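You operate a simulated robot arm through the tools that you are given. There is no shell and no other tool. Be economical: measure what you need, move in short steps, check, and stop when the job is done.

You are at the controls of a simulated robot arm. One attempt, no reset.

Task
Take the tension weight and leave it on top of the cone.

It is judged by the outcome, as a careful person would: the job done as asked, and still so three seconds after it is handed in. It fails if anything else is knocked over, pushed out of place, dropped, spilled or broken.

Robot
A 7-joint arm with a two-finger parallel gripper, fixed in place. Base frame: the origin is at the foot of the arm, x ahead of it, y to its left, z up; the work surface is at about z = 0. Lengths are in mm, angles in rad, forces in N, time in s.
With the tool pointing down near the work surface it reaches from about 220 to 580 mm from the base axis. Its first joint turns from -1.152 to 1.152 rad. Payload 2.5 kg.
The tool frame sits at the grasp point between the pads (the TCP): z along the fingers, y along the line on which they close. The tips reach 23 mm beyond it. Largest opening 94 mm; finger width 38, thickness 10; the body of the gripper, 54 by 96 mm, starts 39 mm behind the TCP.
Orientation is told as [roll, pitch, yaw] about the base's x, y, z axes, in that order, counted from this pose: with the fingers straight down and closing along the base's y, the tool's x points along the base's -x, its y along +y and its z along -z.

Tools
- The arm moves only by the tool servo_tool. Its argument "plan" is a list that holds one entry, the list of rows, each a list of 7 numbers: the turn, a rotation vector about the base's x, y, z in units of 90 degrees (1.0 is 90 degrees), then the shift along the base's x, y, z in units of 250 mm (1.0 is 250 mm), then the gripper command, from -1 (shut) to 1 (fully open), values between in proportion. In form: [[[ax, ay, az, x, y, z, fingers], ...]]. A call has 1 to 8 rows; each row is the pose to reach, as a shift and turn from the pose commanded when the call began. A call with a number of a shift or a turn outside -1 to 1 is refused whole. Each row takes 0.2 s and may step no farther than 50 mm and 0.15 rad from the row before; otherwise, or with a gripper value out of range, the whole call is refused. Where a pose cannot be reached the arm comes as near as it can. A force on the tool above 40 N (or 10 N above the force at the start of the call, whichever is more), or a blocked arm, ends the call early, and 0.2 s more pass. Each finger travels about 108 mm/s and halts on what it meets, pressing with about 25 N; the grip force reading is that of the motor and also rises with nothing between the fingers. The clock runs only during rows and for 0.2 s after the last one: add rows that repeat a pose to give the fingers time. The reply holds the time, the measured pose of the TCP, the force on the tool along the base axes, the opening and the grip force, in the units named above and with some noise.
- Cameras (640 x 400 px; columns grow to the right, rows downward): "scene" is fixed at [114.7, -404.4, 546.5]; the picture's right is [0.84, -0.54, 0.00], its down [-0.31, -0.48, -0.82] and it looks along [0.45, 0.69, -0.57] (base axes); focal length 352 px, centre (320, 200). "wrist" rides on the gripper at [-39, 0, -44] in the tool frame; the picture's right is [0.00, -1.00, 0.00], its down [0.97, 0.00, -0.24] and it looks along [0.24, 0.00, 0.97] (tool axes); focal length 218 px, centre (320, 200). There is no depth. A picture from a camera that has moved, and an enlarged one, comes with that camera's place and axes in the base frame and with its lens.
- capture(camera): a new picture of that camera. The clock stands still meanwhile.
- close_up(camera, box): a new picture of the part [left, top, right, bottom] of that camera's present view, enlarged. The clock stands still meanwhile.
- job_done(): hands the job in; it is judged then, once.

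Go step by step. Nothing tells you positions but the pictures and the camera data: compare them with the known pose of the tool, close in by small moves and look again before you grip or let go. The budget is 90 turns and 38 pictures, counting those below and the enlarged ones. Unless the task says otherwise, let go and move clear before handing in, and close with one line.

The tools are called after "Emit:" as a command line: name --argument value ..., lists and objects as JSON in quotes. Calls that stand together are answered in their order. servo_tool: Moves the arm, as the interface text tells. Its arguments: {"type":"object","properties":{"plan":{"type":"array"}},"required":["plan"]} The other tools are called the same way: capture (camera) takes a picture; close_up (camera, box) takes an enlarged picture of a part of a camera's view; job_done () hands the job in.

At the start:

```text
t: 0.0
tool_pos: [410.6, -138.9, 292.0]
ee_rot: [0.001, -0.001, -0.001]
force: [-0.6, 0.0, -0.4]
width: 94.2
finger_force: 0.1
```

scene: 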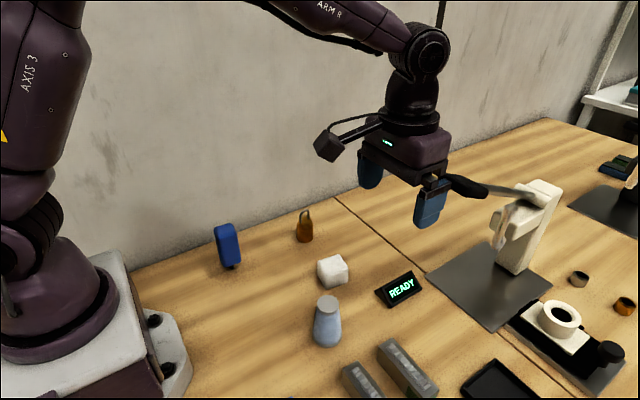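
wrist: 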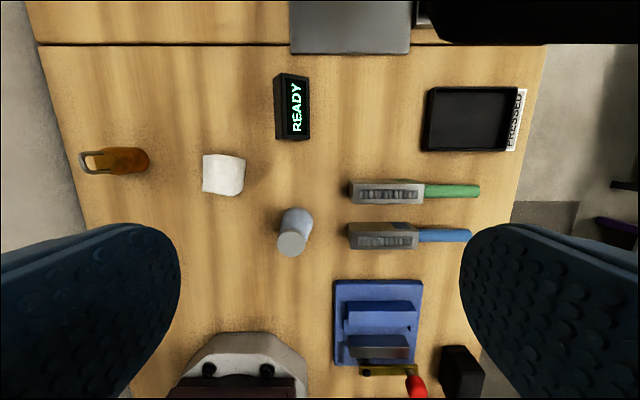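

I see a pale blue tapered piece (likely the cone), a brown piece with a loop (likely the tension weight), and a white block. I'll look closer at them.

Emit:
close_up --camera "scene" --box '[200, 190, 440, 360]'

Emit:
close_up --camera "wrist" --box '[60, 60, 340, 270]'

```text
2.35 times, centred on (320, 275) of scene
camera zoom: at [114.7, -404.4, 546.5], right [0.84, -0.54, 0.0], down [-0.31, -0.48, -0.82], along [0.45, 0.69, -0.57], focal length 827 px, centre (320, 24)
```

zoom: 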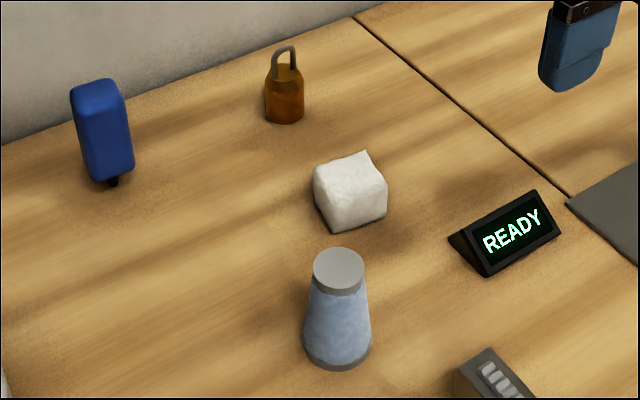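

```text
1.90 times, centred on (200, 165) of wrist
camera zoom: at [449.2, -138.3, 335.4], right [0.0, -1.0, 0.0], down [-0.97, 0.0, 0.24], along [-0.24, 0.0, -0.97], focal length 416 px, centre (549, 267)
```

zoom: 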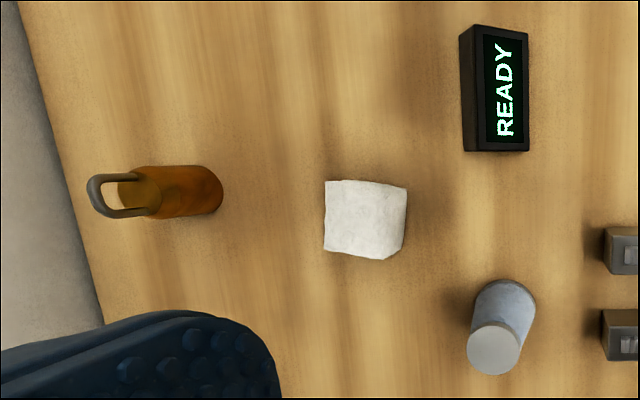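

The weight (brown, with loop) stands near (430, 140), about 82 mm tall with its body to ~45. The cone is near (331, -102) with its top at z≈87. First I move above the weight at height.

Emit:
servo_tool --plan '[[[0, 0, 0, 0.013, 0.16, 0, 1], [0, 0, 0, 0.026, 0.32, 0, 1], [0, 0, 0, 0.039, 0.48, 0, 1], [0, 0, 0, 0.052, 0.64, 0, 1], [0, 0, 0, 0.065, 0.8, 0, 1], [0, 0, 0, 0.078, 0.96, 0, 1], [0, 0, 0, 0.078, 0.96, 0, 1]]]'

Emit:
servo_tool --plan '[[[0, 0, 0, 0, 0.156, 0, 1], [0, 0, 0, 0, 0.156, -0.12, 1], [0, 0, 0, 0, 0.156, -0.28, 1], [0, 0, 0, 0, 0.156, -0.44, 1], [0, 0, 0, 0, 0.156, -0.44, 1]]]'

Emit:
capture --camera "wrist"

Emit:
capture --camera "scene"

```text
t: 1.6
tool_pos: [429.9, 100.7, 292.8]
ee_rot: [0.0, 0.0, -0.001]
force: [-0.1, -0.6, -0.9]
width: 94.1
finger_force: 0.1
```

```text
t: 2.8
tool_pos: [430.4, 138.0, 181.7]
ee_rot: [0.0, 0.001, -0.001]
force: [1.2, -1.0, -0.3]
width: 94.2
finger_force: 0.1
```

```text
33 pictures are left
camera wrist: at [469.2, 140.0, 225.1], right [0.0, -1.0, 0.0], down [-0.97, 0.0, 0.24], along [-0.24, 0.0, -0.97], focal length 218 px, centre (320, 200)
```

wrist: 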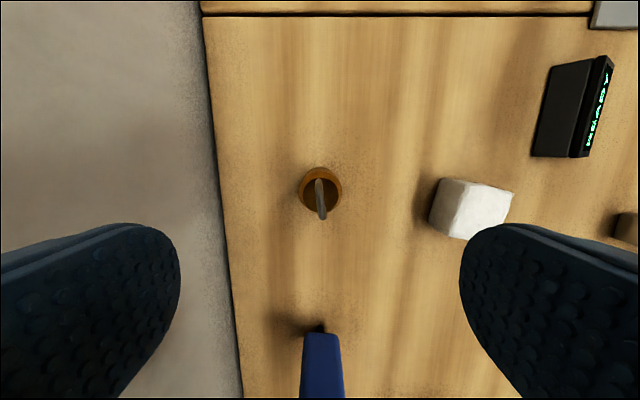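

```text
32 pictures are left
```

scene: 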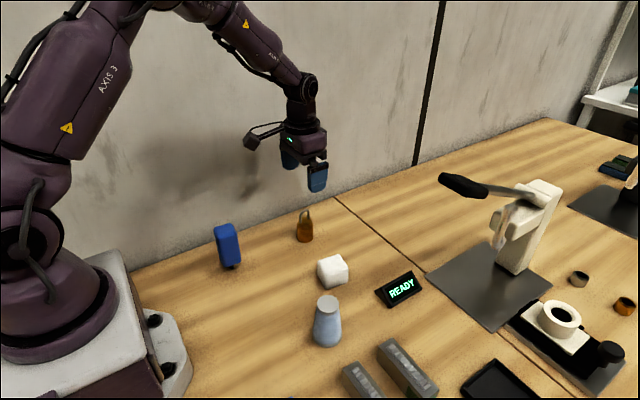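

The weight is centred at about (429, 140), right under the tool. I go down in steps to z≈56, keeping the palm above the loop.

Emit:
servo_tool --plan '[[[0, 0, 0, 0, 0, -0.15, 1], [0, 0, 0, 0, 0, -0.3, 1], [0, 0, 0, 0, 0, -0.4, 1], [0, 0, 0, 0, 0, -0.46, 1], [0, 0, 0, 0, 0, -0.5, 1], [0, 0, 0, 0, 0, -0.5, 1]]]'

Emit:
close_up --camera "scene" --box '[240, 150, 380, 250]'

Emit:
capture --camera "wrist"

```text
t: 4.2
tool_pos: [431.4, 139.2, 56.7]
ee_rot: [0.0, 0.001, -0.001]
force: [0.5, 0.0, 0.0]
width: 93.9
finger_force: 0.0
```

```text
4.00 times, centred on (310, 200) of scene
camera zoom: at [114.7, -404.4, 546.5], right [0.84, -0.54, 0.0], down [-0.31, -0.48, -0.82], along [0.45, 0.69, -0.57], focal length 1406 px, centre (360, 200)
```

zoom: 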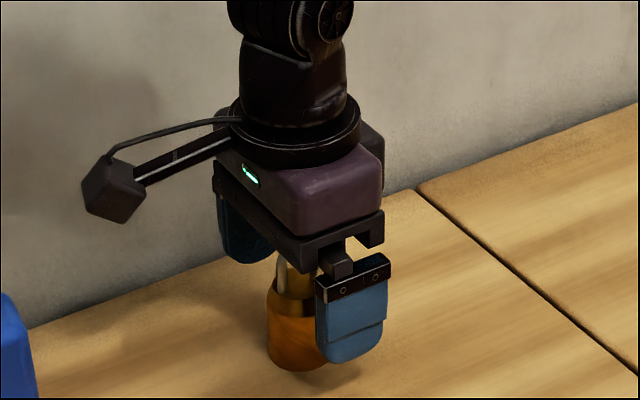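

```text
30 pictures are left
camera wrist: at [469.4, 140.2, 100.5], right [0.0, -1.0, 0.0], down [-0.97, 0.0, 0.24], along [-0.24, 0.0, -0.97], focal length 218 px, centre (320, 200)
```

wrist: 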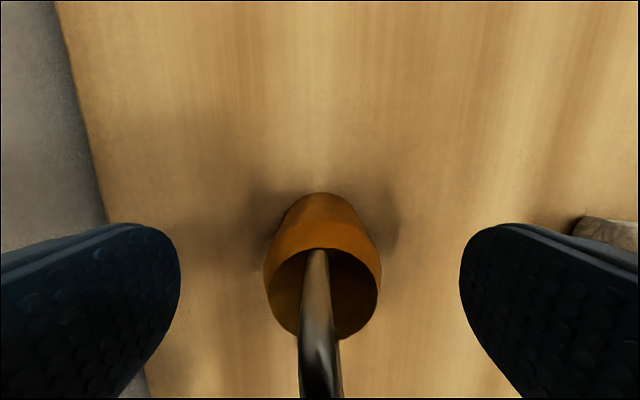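

The weight sits centred between the fingers with a little room below the palm. I lower 5 mm more and close.

Emit:
servo_tool --plan '[[[0, 0, 0, -0.004, 0, -0.01, 1], [0, 0, 0, -0.006, 0, -0.02, 1], [0, 0, 0, -0.006, 0, -0.02, 0.4], [0, 0, 0, -0.006, 0, -0.02, 0], [0, 0, 0, -0.006, 0, -0.02, -0.5], [0, 0, 0, -0.006, 0, -0.02, -1], [0, 0, 0, -0.006, 0, -0.02, -1]]]'

Emit:
close_up --camera "scene" --box '[240, 150, 380, 250]'

```text
t: 5.8
tool_pos: [430.3, 138.4, 52.1]
ee_rot: [0.001, -0.002, -0.002]
force: [0.1, -1.7, -0.1]
width: 36.6
finger_force: 25.0
```

```text
4.00 times, centred on (310, 200) of scene
camera zoom: at [114.7, -404.4, 546.5], right [0.84, -0.54, 0.0], down [-0.31, -0.48, -0.82], along [0.45, 0.69, -0.57], focal length 1406 px, centre (360, 200)
```

zoom: 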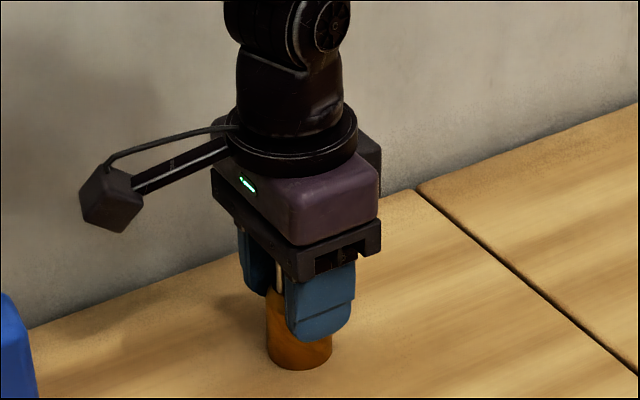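

Gripped at 36.6 mm wide with 25 N. I lift a little first to check the hold.

Emit:
servo_tool --plan '[[[0, 0, 0, 0, 0, 0.04, -1], [0, 0, 0, 0, 0, 0.12, -1], [0, 0, 0, 0, 0, 0.24, -1], [0, 0, 0, 0, 0, 0.38, -1], [0, 0, 0, 0, 0, 0.52, -1], [0, 0, 0, 0, 0, 0.6, -1], [0, 0, 0, 0, 0, 0.6, -1]]]'

Emit:
close_up --camera "scene" --box '[240, 80, 380, 180]'

```text
t: 7.4
tool_pos: [428.1, 138.9, 203.4]
ee_rot: [0.0, -0.001, -0.001]
force: [-0.4, -0.1, -2.9]
width: 36.6
finger_force: 25.0
```

```text
4.00 times, centred on (310, 130) of scene
camera zoom: at [114.7, -404.4, 546.5], right [0.84, -0.54, 0.0], down [-0.31, -0.48, -0.82], along [0.45, 0.69, -0.57], focal length 1406 px, centre (360, 480)
```

zoom: 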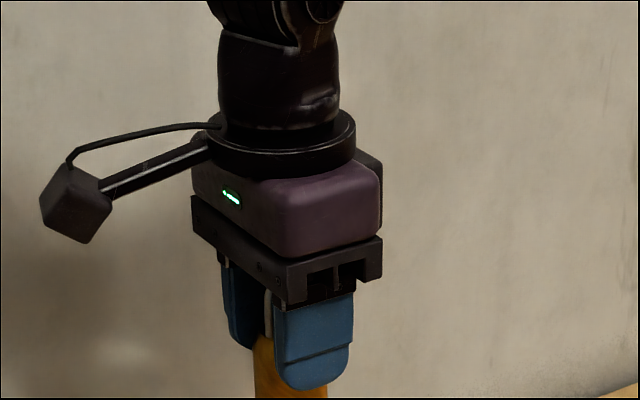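

The weight is held and clear. I carry it over to the cone at this height.

Emit:
servo_tool --plan '[[[0, 0, 0, -0.04, -0.1, 0, -1], [0, 0, 0, -0.1, -0.26, 0, -1], [0, 0, 0, -0.16, -0.42, 0, -1], [0, 0, 0, -0.23, -0.58, 0, -1], [0, 0, 0, -0.3, -0.74, 0, -1], [0, 0, 0, -0.36, -0.88, 0, -1], [0, 0, 0, -0.39, -0.964, 0, -1], [0, 0, 0, -0.39, -0.964, 0, -1]]]'

Emit:
capture --camera "wrist"

Emit:
capture --camera "scene"

```text
t: 9.2
tool_pos: [330.6, -102.6, 202.5]
ee_rot: [-0.001, -0.001, 0.001]
force: [0.7, -0.1, -2.2]
width: 36.7
finger_force: 25.3
```

```text
27 pictures are left
camera wrist: at [369.7, -100.0, 245.7], right [0.0, -1.0, 0.0], down [-0.97, 0.0, 0.24], along [-0.24, 0.0, -0.97], focal length 218 px, centre (320, 200)
```

wrist: 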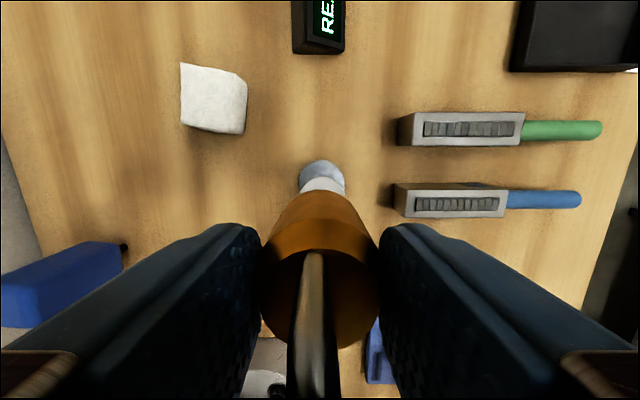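

```text
26 pictures are left
```

scene: 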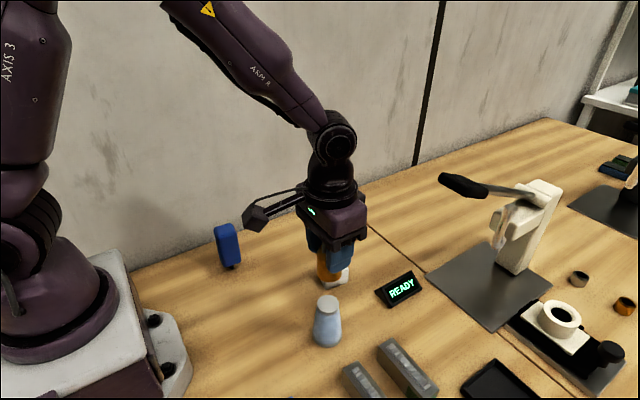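

The weight hangs above and near the cone's axis. I enlarge both views to measure the offset.

Emit:
close_up --camera "wrist" --box '[270, 140, 370, 210]'

Emit:
close_up --camera "scene" --box '[260, 240, 400, 350]'

```text
5.71 times, centred on (320, 175) of wrist
camera zoom: at [369.7, -100.0, 245.7], right [0.0, -1.0, 0.0], down [-0.97, 0.0, 0.24], along [-0.24, 0.0, -0.97], focal length 1247 px, centre (320, 343)
```

zoom: 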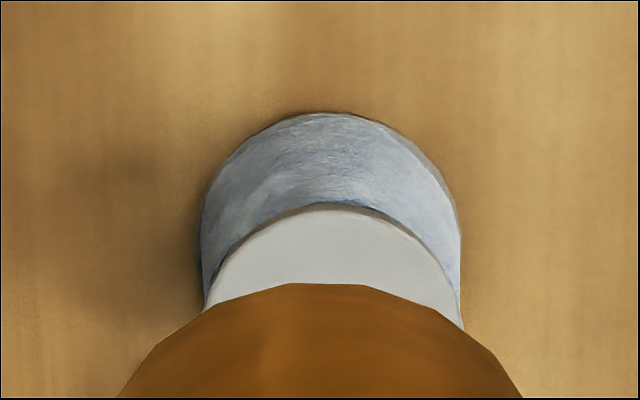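

```text
3.64 times, centred on (330, 295) of scene
camera zoom: at [114.7, -404.5, 546.5], right [0.84, -0.55, 0.0], down [-0.31, -0.48, -0.82], along [0.45, 0.69, -0.57], focal length 1279 px, centre (284, -146)
```

zoom: 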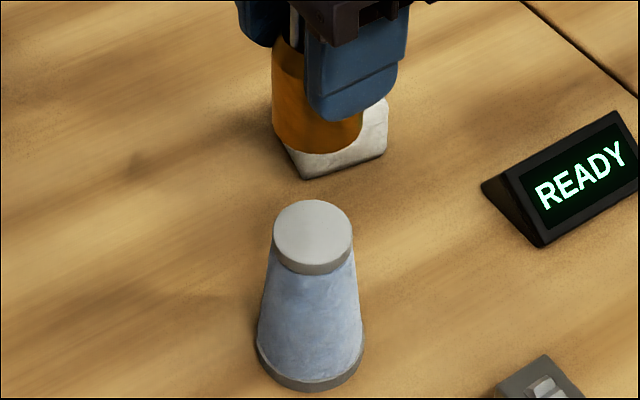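

The cone top's centre is about (330, -101.5), z≈85; the weight should shift about 2 mm towards -y and a touch towards -x. I do that and descend to about 12 mm above it.

Emit:
servo_tool --plan '[[[0, 0, 0, -0.005, -0.009, 0, -1], [0, 0, 0, -0.005, -0.009, -0.1, -1], [0, 0, 0, -0.005, -0.009, -0.18, -1], [0, 0, 0, -0.005, -0.009, -0.21, -1], [0, 0, 0, -0.005, -0.009, -0.21, -1]]]'

Emit:
close_up --camera "wrist" --box '[250, 120, 390, 220]'

Emit:
close_up --camera "scene" --box '[260, 240, 400, 350]'

```text
t: 10.4
tool_pos: [331.5, -103.7, 150.1]
ee_rot: [-0.002, 0.0, 0.0]
force: [-0.4, -0.3, -3.1]
width: 36.7
finger_force: 24.9
```

```text
4.00 times, centred on (320, 170) of wrist
camera zoom: at [368.4, -101.5, 192.9], right [0.0, -1.0, 0.0], down [-0.97, 0.0, 0.24], along [-0.24, 0.0, -0.97], focal length 873 px, centre (320, 320)
```

zoom: 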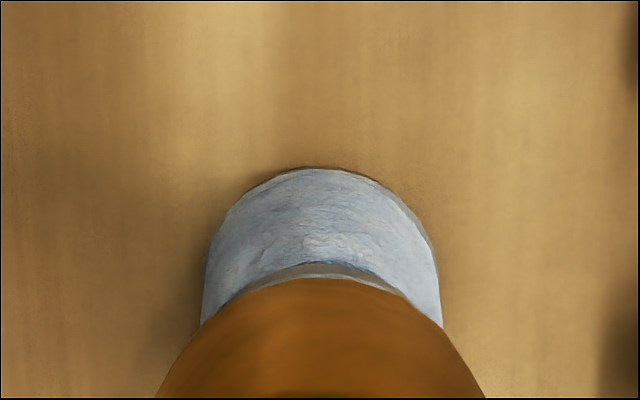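

```text
3.64 times, centred on (330, 295) of scene
camera zoom: at [114.7, -404.4, 546.5], right [0.84, -0.54, 0.0], down [-0.31, -0.48, -0.82], along [0.45, 0.69, -0.57], focal length 1279 px, centre (284, -146)
```

zoom: 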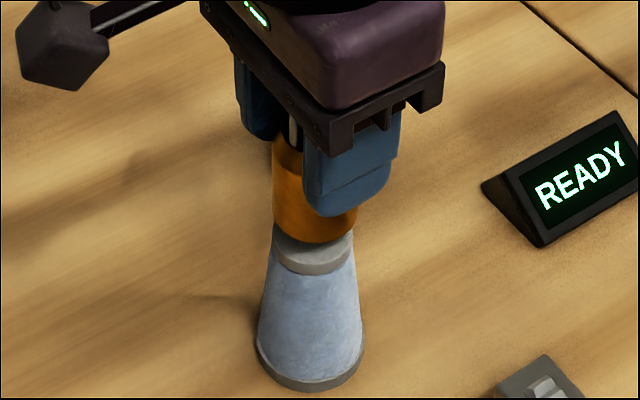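

It's lined up within ~2 mm, with a gap of about 13 mm. I lower another 9 mm gently.

Emit:
servo_tool --plan '[[[0, 0, 0, 0, -0.002, -0.016, -1], [0, 0, 0, 0, -0.002, -0.028, -1], [0, 0, 0, 0, -0.002, -0.036, -1], [0, 0, 0, 0, -0.002, -0.036, -1]]]'

Emit:
close_up --camera "scene" --box '[280, 270, 380, 350]'

Emit:
close_up --camera "wrist" --box '[250, 120, 390, 220]'

```text
t: 11.4
tool_pos: [330.2, -104.0, 140.5]
ee_rot: [0.0, -0.001, 0.0]
force: [0.0, 0.4, -2.4]
width: 36.9
finger_force: 24.7
```

```text
5.00 times, centred on (330, 310) of scene
camera zoom: at [114.7, -404.4, 546.5], right [0.84, -0.54, 0.0], down [-0.31, -0.48, -0.82], along [0.45, 0.69, -0.57], focal length 1758 px, centre (270, -350)
```

zoom: 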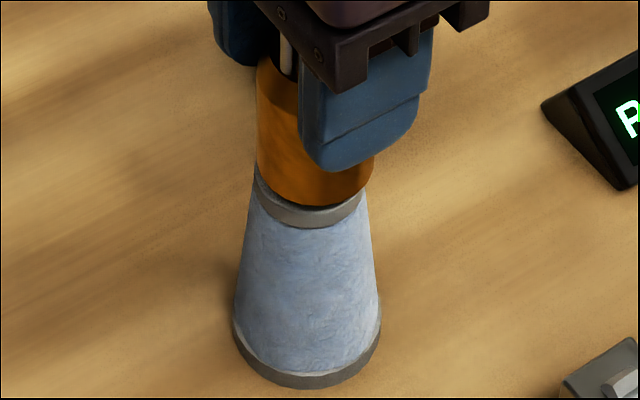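

```text
4.00 times, centred on (320, 170) of wrist
camera zoom: at [368.5, -102.8, 183.9], right [0.0, -1.0, 0.0], down [-0.97, 0.0, 0.24], along [-0.24, 0.0, -0.97], focal length 873 px, centre (320, 320)
```

zoom: 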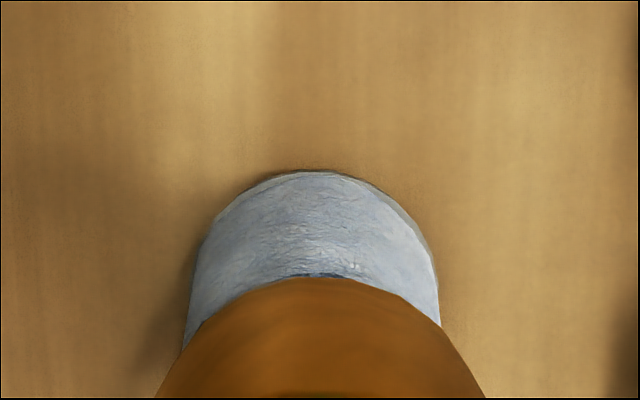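

Nearly touching; the weight is about 1 mm too far towards -y/+x. I correct that and settle in 0.7 mm steps until the force shows contact.

Emit:
servo_tool --plan '[[[0, 0, 0, -0.003, 0.004, 0, -1], [0, 0, 0, -0.003, 0.004, -0.004, -1], [0, 0, 0, -0.003, 0.004, -0.007, -1], [0, 0, 0, -0.003, 0.004, -0.01, -1], [0, 0, 0, -0.003, 0.004, -0.01, -1]]]'

Emit:
close_up --camera "scene" --box '[280, 270, 380, 350]'

```text
t: 12.6
tool_pos: [328.0, -103.1, 138.0]
ee_rot: [0.0, 0.001, -0.002]
force: [-0.3, 0.7, -3.3]
width: 36.7
finger_force: 25.3
```

```text
5.00 times, centred on (330, 310) of scene
camera zoom: at [114.7, -404.4, 546.5], right [0.84, -0.54, 0.0], down [-0.31, -0.48, -0.82], along [0.45, 0.69, -0.57], focal length 1758 px, centre (270, -350)
```

zoom: 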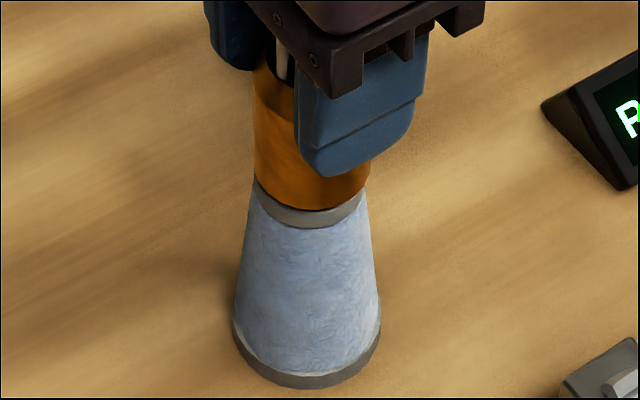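

Not touching yet, and well centred. I keep lowering in small steps.

Emit:
servo_tool --plan '[[[0, 0, 0, 0, 0, -0.003, -1], [0, 0, 0, 0, 0, -0.006, -1], [0, 0, 0, 0, 0, -0.006, -1]]]'

Emit:
servo_tool --plan '[[[0, 0, 0, 0, 0, -0.003, -1], [0, 0, 0, 0, 0, -0.003, -1]]]'

```text
t: 13.4
tool_pos: [329.1, -104.2, 136.7]
ee_rot: [-0.001, -0.001, -0.002]
force: [0.0, 0.4, -2.4]
width: 36.4
finger_force: 25.0
```

```text
t: 14.0
tool_pos: [329.3, -103.5, 135.5]
ee_rot: [0.0, 0.002, 0.001]
force: [0.6, -0.4, -2.4]
width: 36.8
finger_force: 25.7
```

Emit:
close_up --camera "scene" --box '[300, 290, 350, 330]'

Emit:
close_up --camera "wrist" --box '[250, 120, 390, 220]'

```text
10.00 times, centred on (325, 310) of scene
camera zoom: at [114.7, -404.4, 546.5], right [0.84, -0.54, 0.0], down [-0.31, -0.48, -0.82], along [0.45, 0.69, -0.57], focal length 3516 px, centre (270, -900)
```

zoom: 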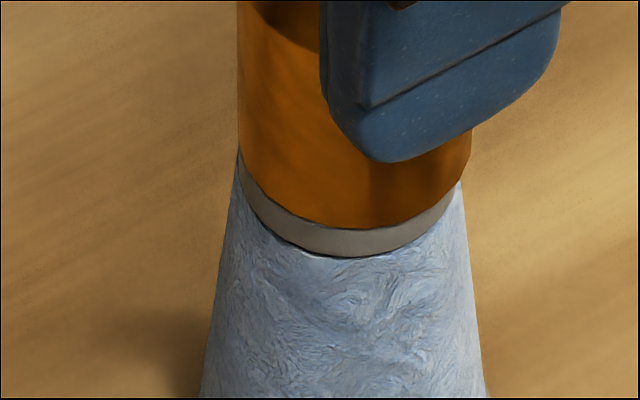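

```text
4.00 times, centred on (320, 170) of wrist
camera zoom: at [368.0, -101.8, 179.0], right [0.0, -1.0, 0.0], down [-0.97, 0.0, 0.24], along [-0.24, 0.0, -0.97], focal length 873 px, centre (320, 320)
```

zoom: 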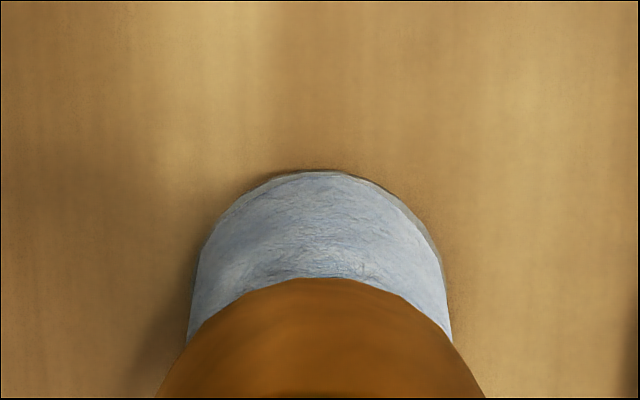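

Very nearly down and centred. I lower further by half-millimetre steps.

Emit:
servo_tool --plan '[[[0, 0, 0, 0, 0, -0.002, -1], [0, 0, 0, 0, 0, -0.004, -1], [0, 0, 0, 0, 0, -0.004, -1]]]'

Emit:
servo_tool --plan '[[[0, 0, 0, 0, 0, -0.002, -1], [0, 0, 0, 0, 0, -0.002, -1]]]'

```text
t: 14.8
tool_pos: [329.9, -103.2, 134.9]
ee_rot: [0.001, -0.002, -0.001]
force: [-0.8, 1.5, 7.2]
width: 36.5
finger_force: 24.2
```

```text
t: 15.4
tool_pos: [330.3, -103.4, 135.1]
ee_rot: [-0.001, -0.002, -0.001]
force: [-2.1, 1.9, 18.1]
width: 36.9
finger_force: 24.6
```

Contact is made (force rose to 18 N). I ease back half a millimetre and check.

Emit:
servo_tool --plan '[[[0, 0, 0, 0, 0, 0.003, -1], [0, 0, 0, 0, 0, 0.003, -1]]]'

Emit:
capture --camera "scene"

```text
t: 16.0
tool_pos: [328.9, -103.2, 134.5]
ee_rot: [-0.002, 0.0, -0.001]
force: [1.7, -0.2, 0.8]
width: 36.7
finger_force: 24.7
```

```text
16 pictures are left
```

scene: 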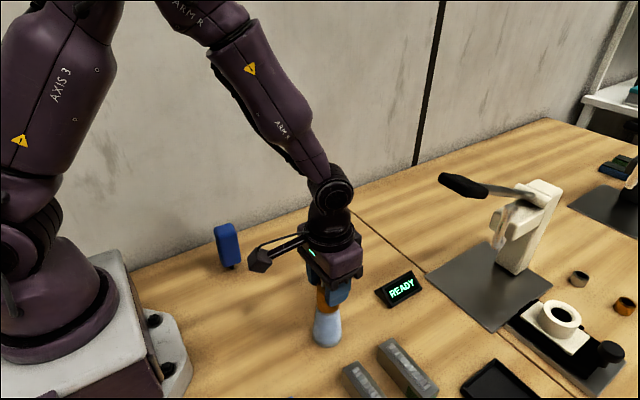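

The weight rests lightly on the cone, which stands upright. I open the fingers gradually.

Emit:
servo_tool --plan '[[[0, 0, 0, 0, 0, 0, -0.2], [0, 0, 0, 0, 0, 0, -0.1], [0, 0, 0, 0, 0, 0, 0.1], [0, 0, 0, 0, 0, 0, 0.4], [0, 0, 0, 0, 0, 0, 0.8], [0, 0, 0, 0, 0, 0, 0.8]]]'

Emit:
close_up --camera "scene" --box '[270, 250, 390, 350]'

Emit:
capture --camera "wrist"

```text
t: 17.4
tool_pos: [330.3, -103.2, 135.3]
ee_rot: [0.0, -0.002, -0.003]
force: [0.3, -0.1, -1.2]
width: 84.7
finger_force: 0.0
```

```text
4.00 times, centred on (330, 300) of scene
camera zoom: at [114.7, -404.4, 546.5], right [0.84, -0.54, 0.0], down [-0.31, -0.48, -0.82], along [0.45, 0.69, -0.57], focal length 1406 px, centre (280, -200)
```

zoom: 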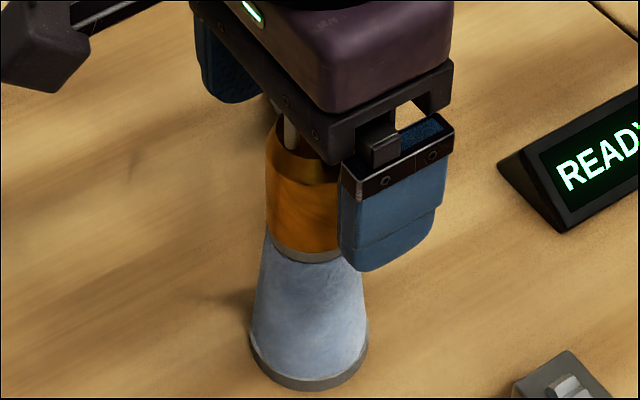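

```text
14 pictures are left
camera wrist: at [367.8, -101.9, 178.4], right [0.0, -1.0, 0.0], down [-0.97, 0.0, 0.24], along [-0.24, 0.0, -0.97], focal length 218 px, centre (320, 200)
```

wrist: 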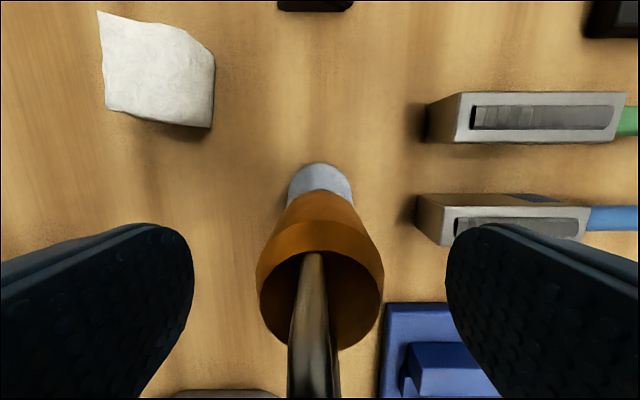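

The weight stands free on the cone with the fingers clear on both sides. I rise straight up.

Emit:
servo_tool --plan '[[[0, 0, 0, 0, 0, 0.04, 0.8], [0, 0, 0, 0, 0, 0.12, 0.8], [0, 0, 0, 0, 0, 0.24, 0.8], [0, 0, 0, 0, 0, 0.4, 0.8], [0, 0, 0, 0, 0, 0.56, 0.8], [0, 0, 0, 0, 0, 0.56, 0.8], [0, 0, 0, 0, 0, 0.56, 0.8]]]'

Emit:
capture --camera "scene"

```text
t: 19.0
tool_pos: [329.0, -103.8, 276.1]
ee_rot: [0.0, 0.0, -0.002]
force: [-0.1, 0.0, 0.1]
width: 84.4
finger_force: 0.0
```

```text
13 pictures are left
```

scene: 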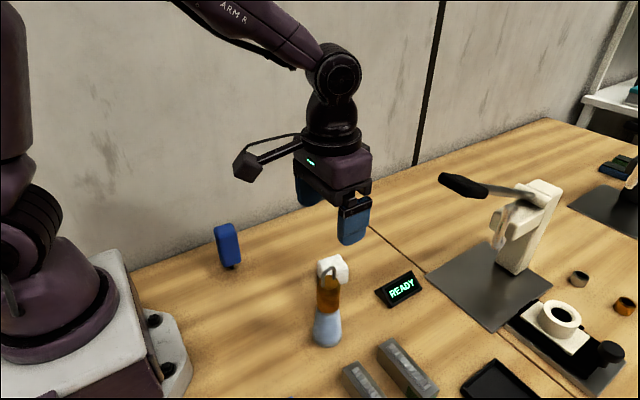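

The weight stands on top of the cone, the arm is clear and nothing else has moved. I hand in the job.

Emit:
job_done

```text
The job is handed in.
```

The tension weight is standing upright on top of the cone. The gripper has let go and moved clear, and nothing else was disturbed in the last picture before I handed in.
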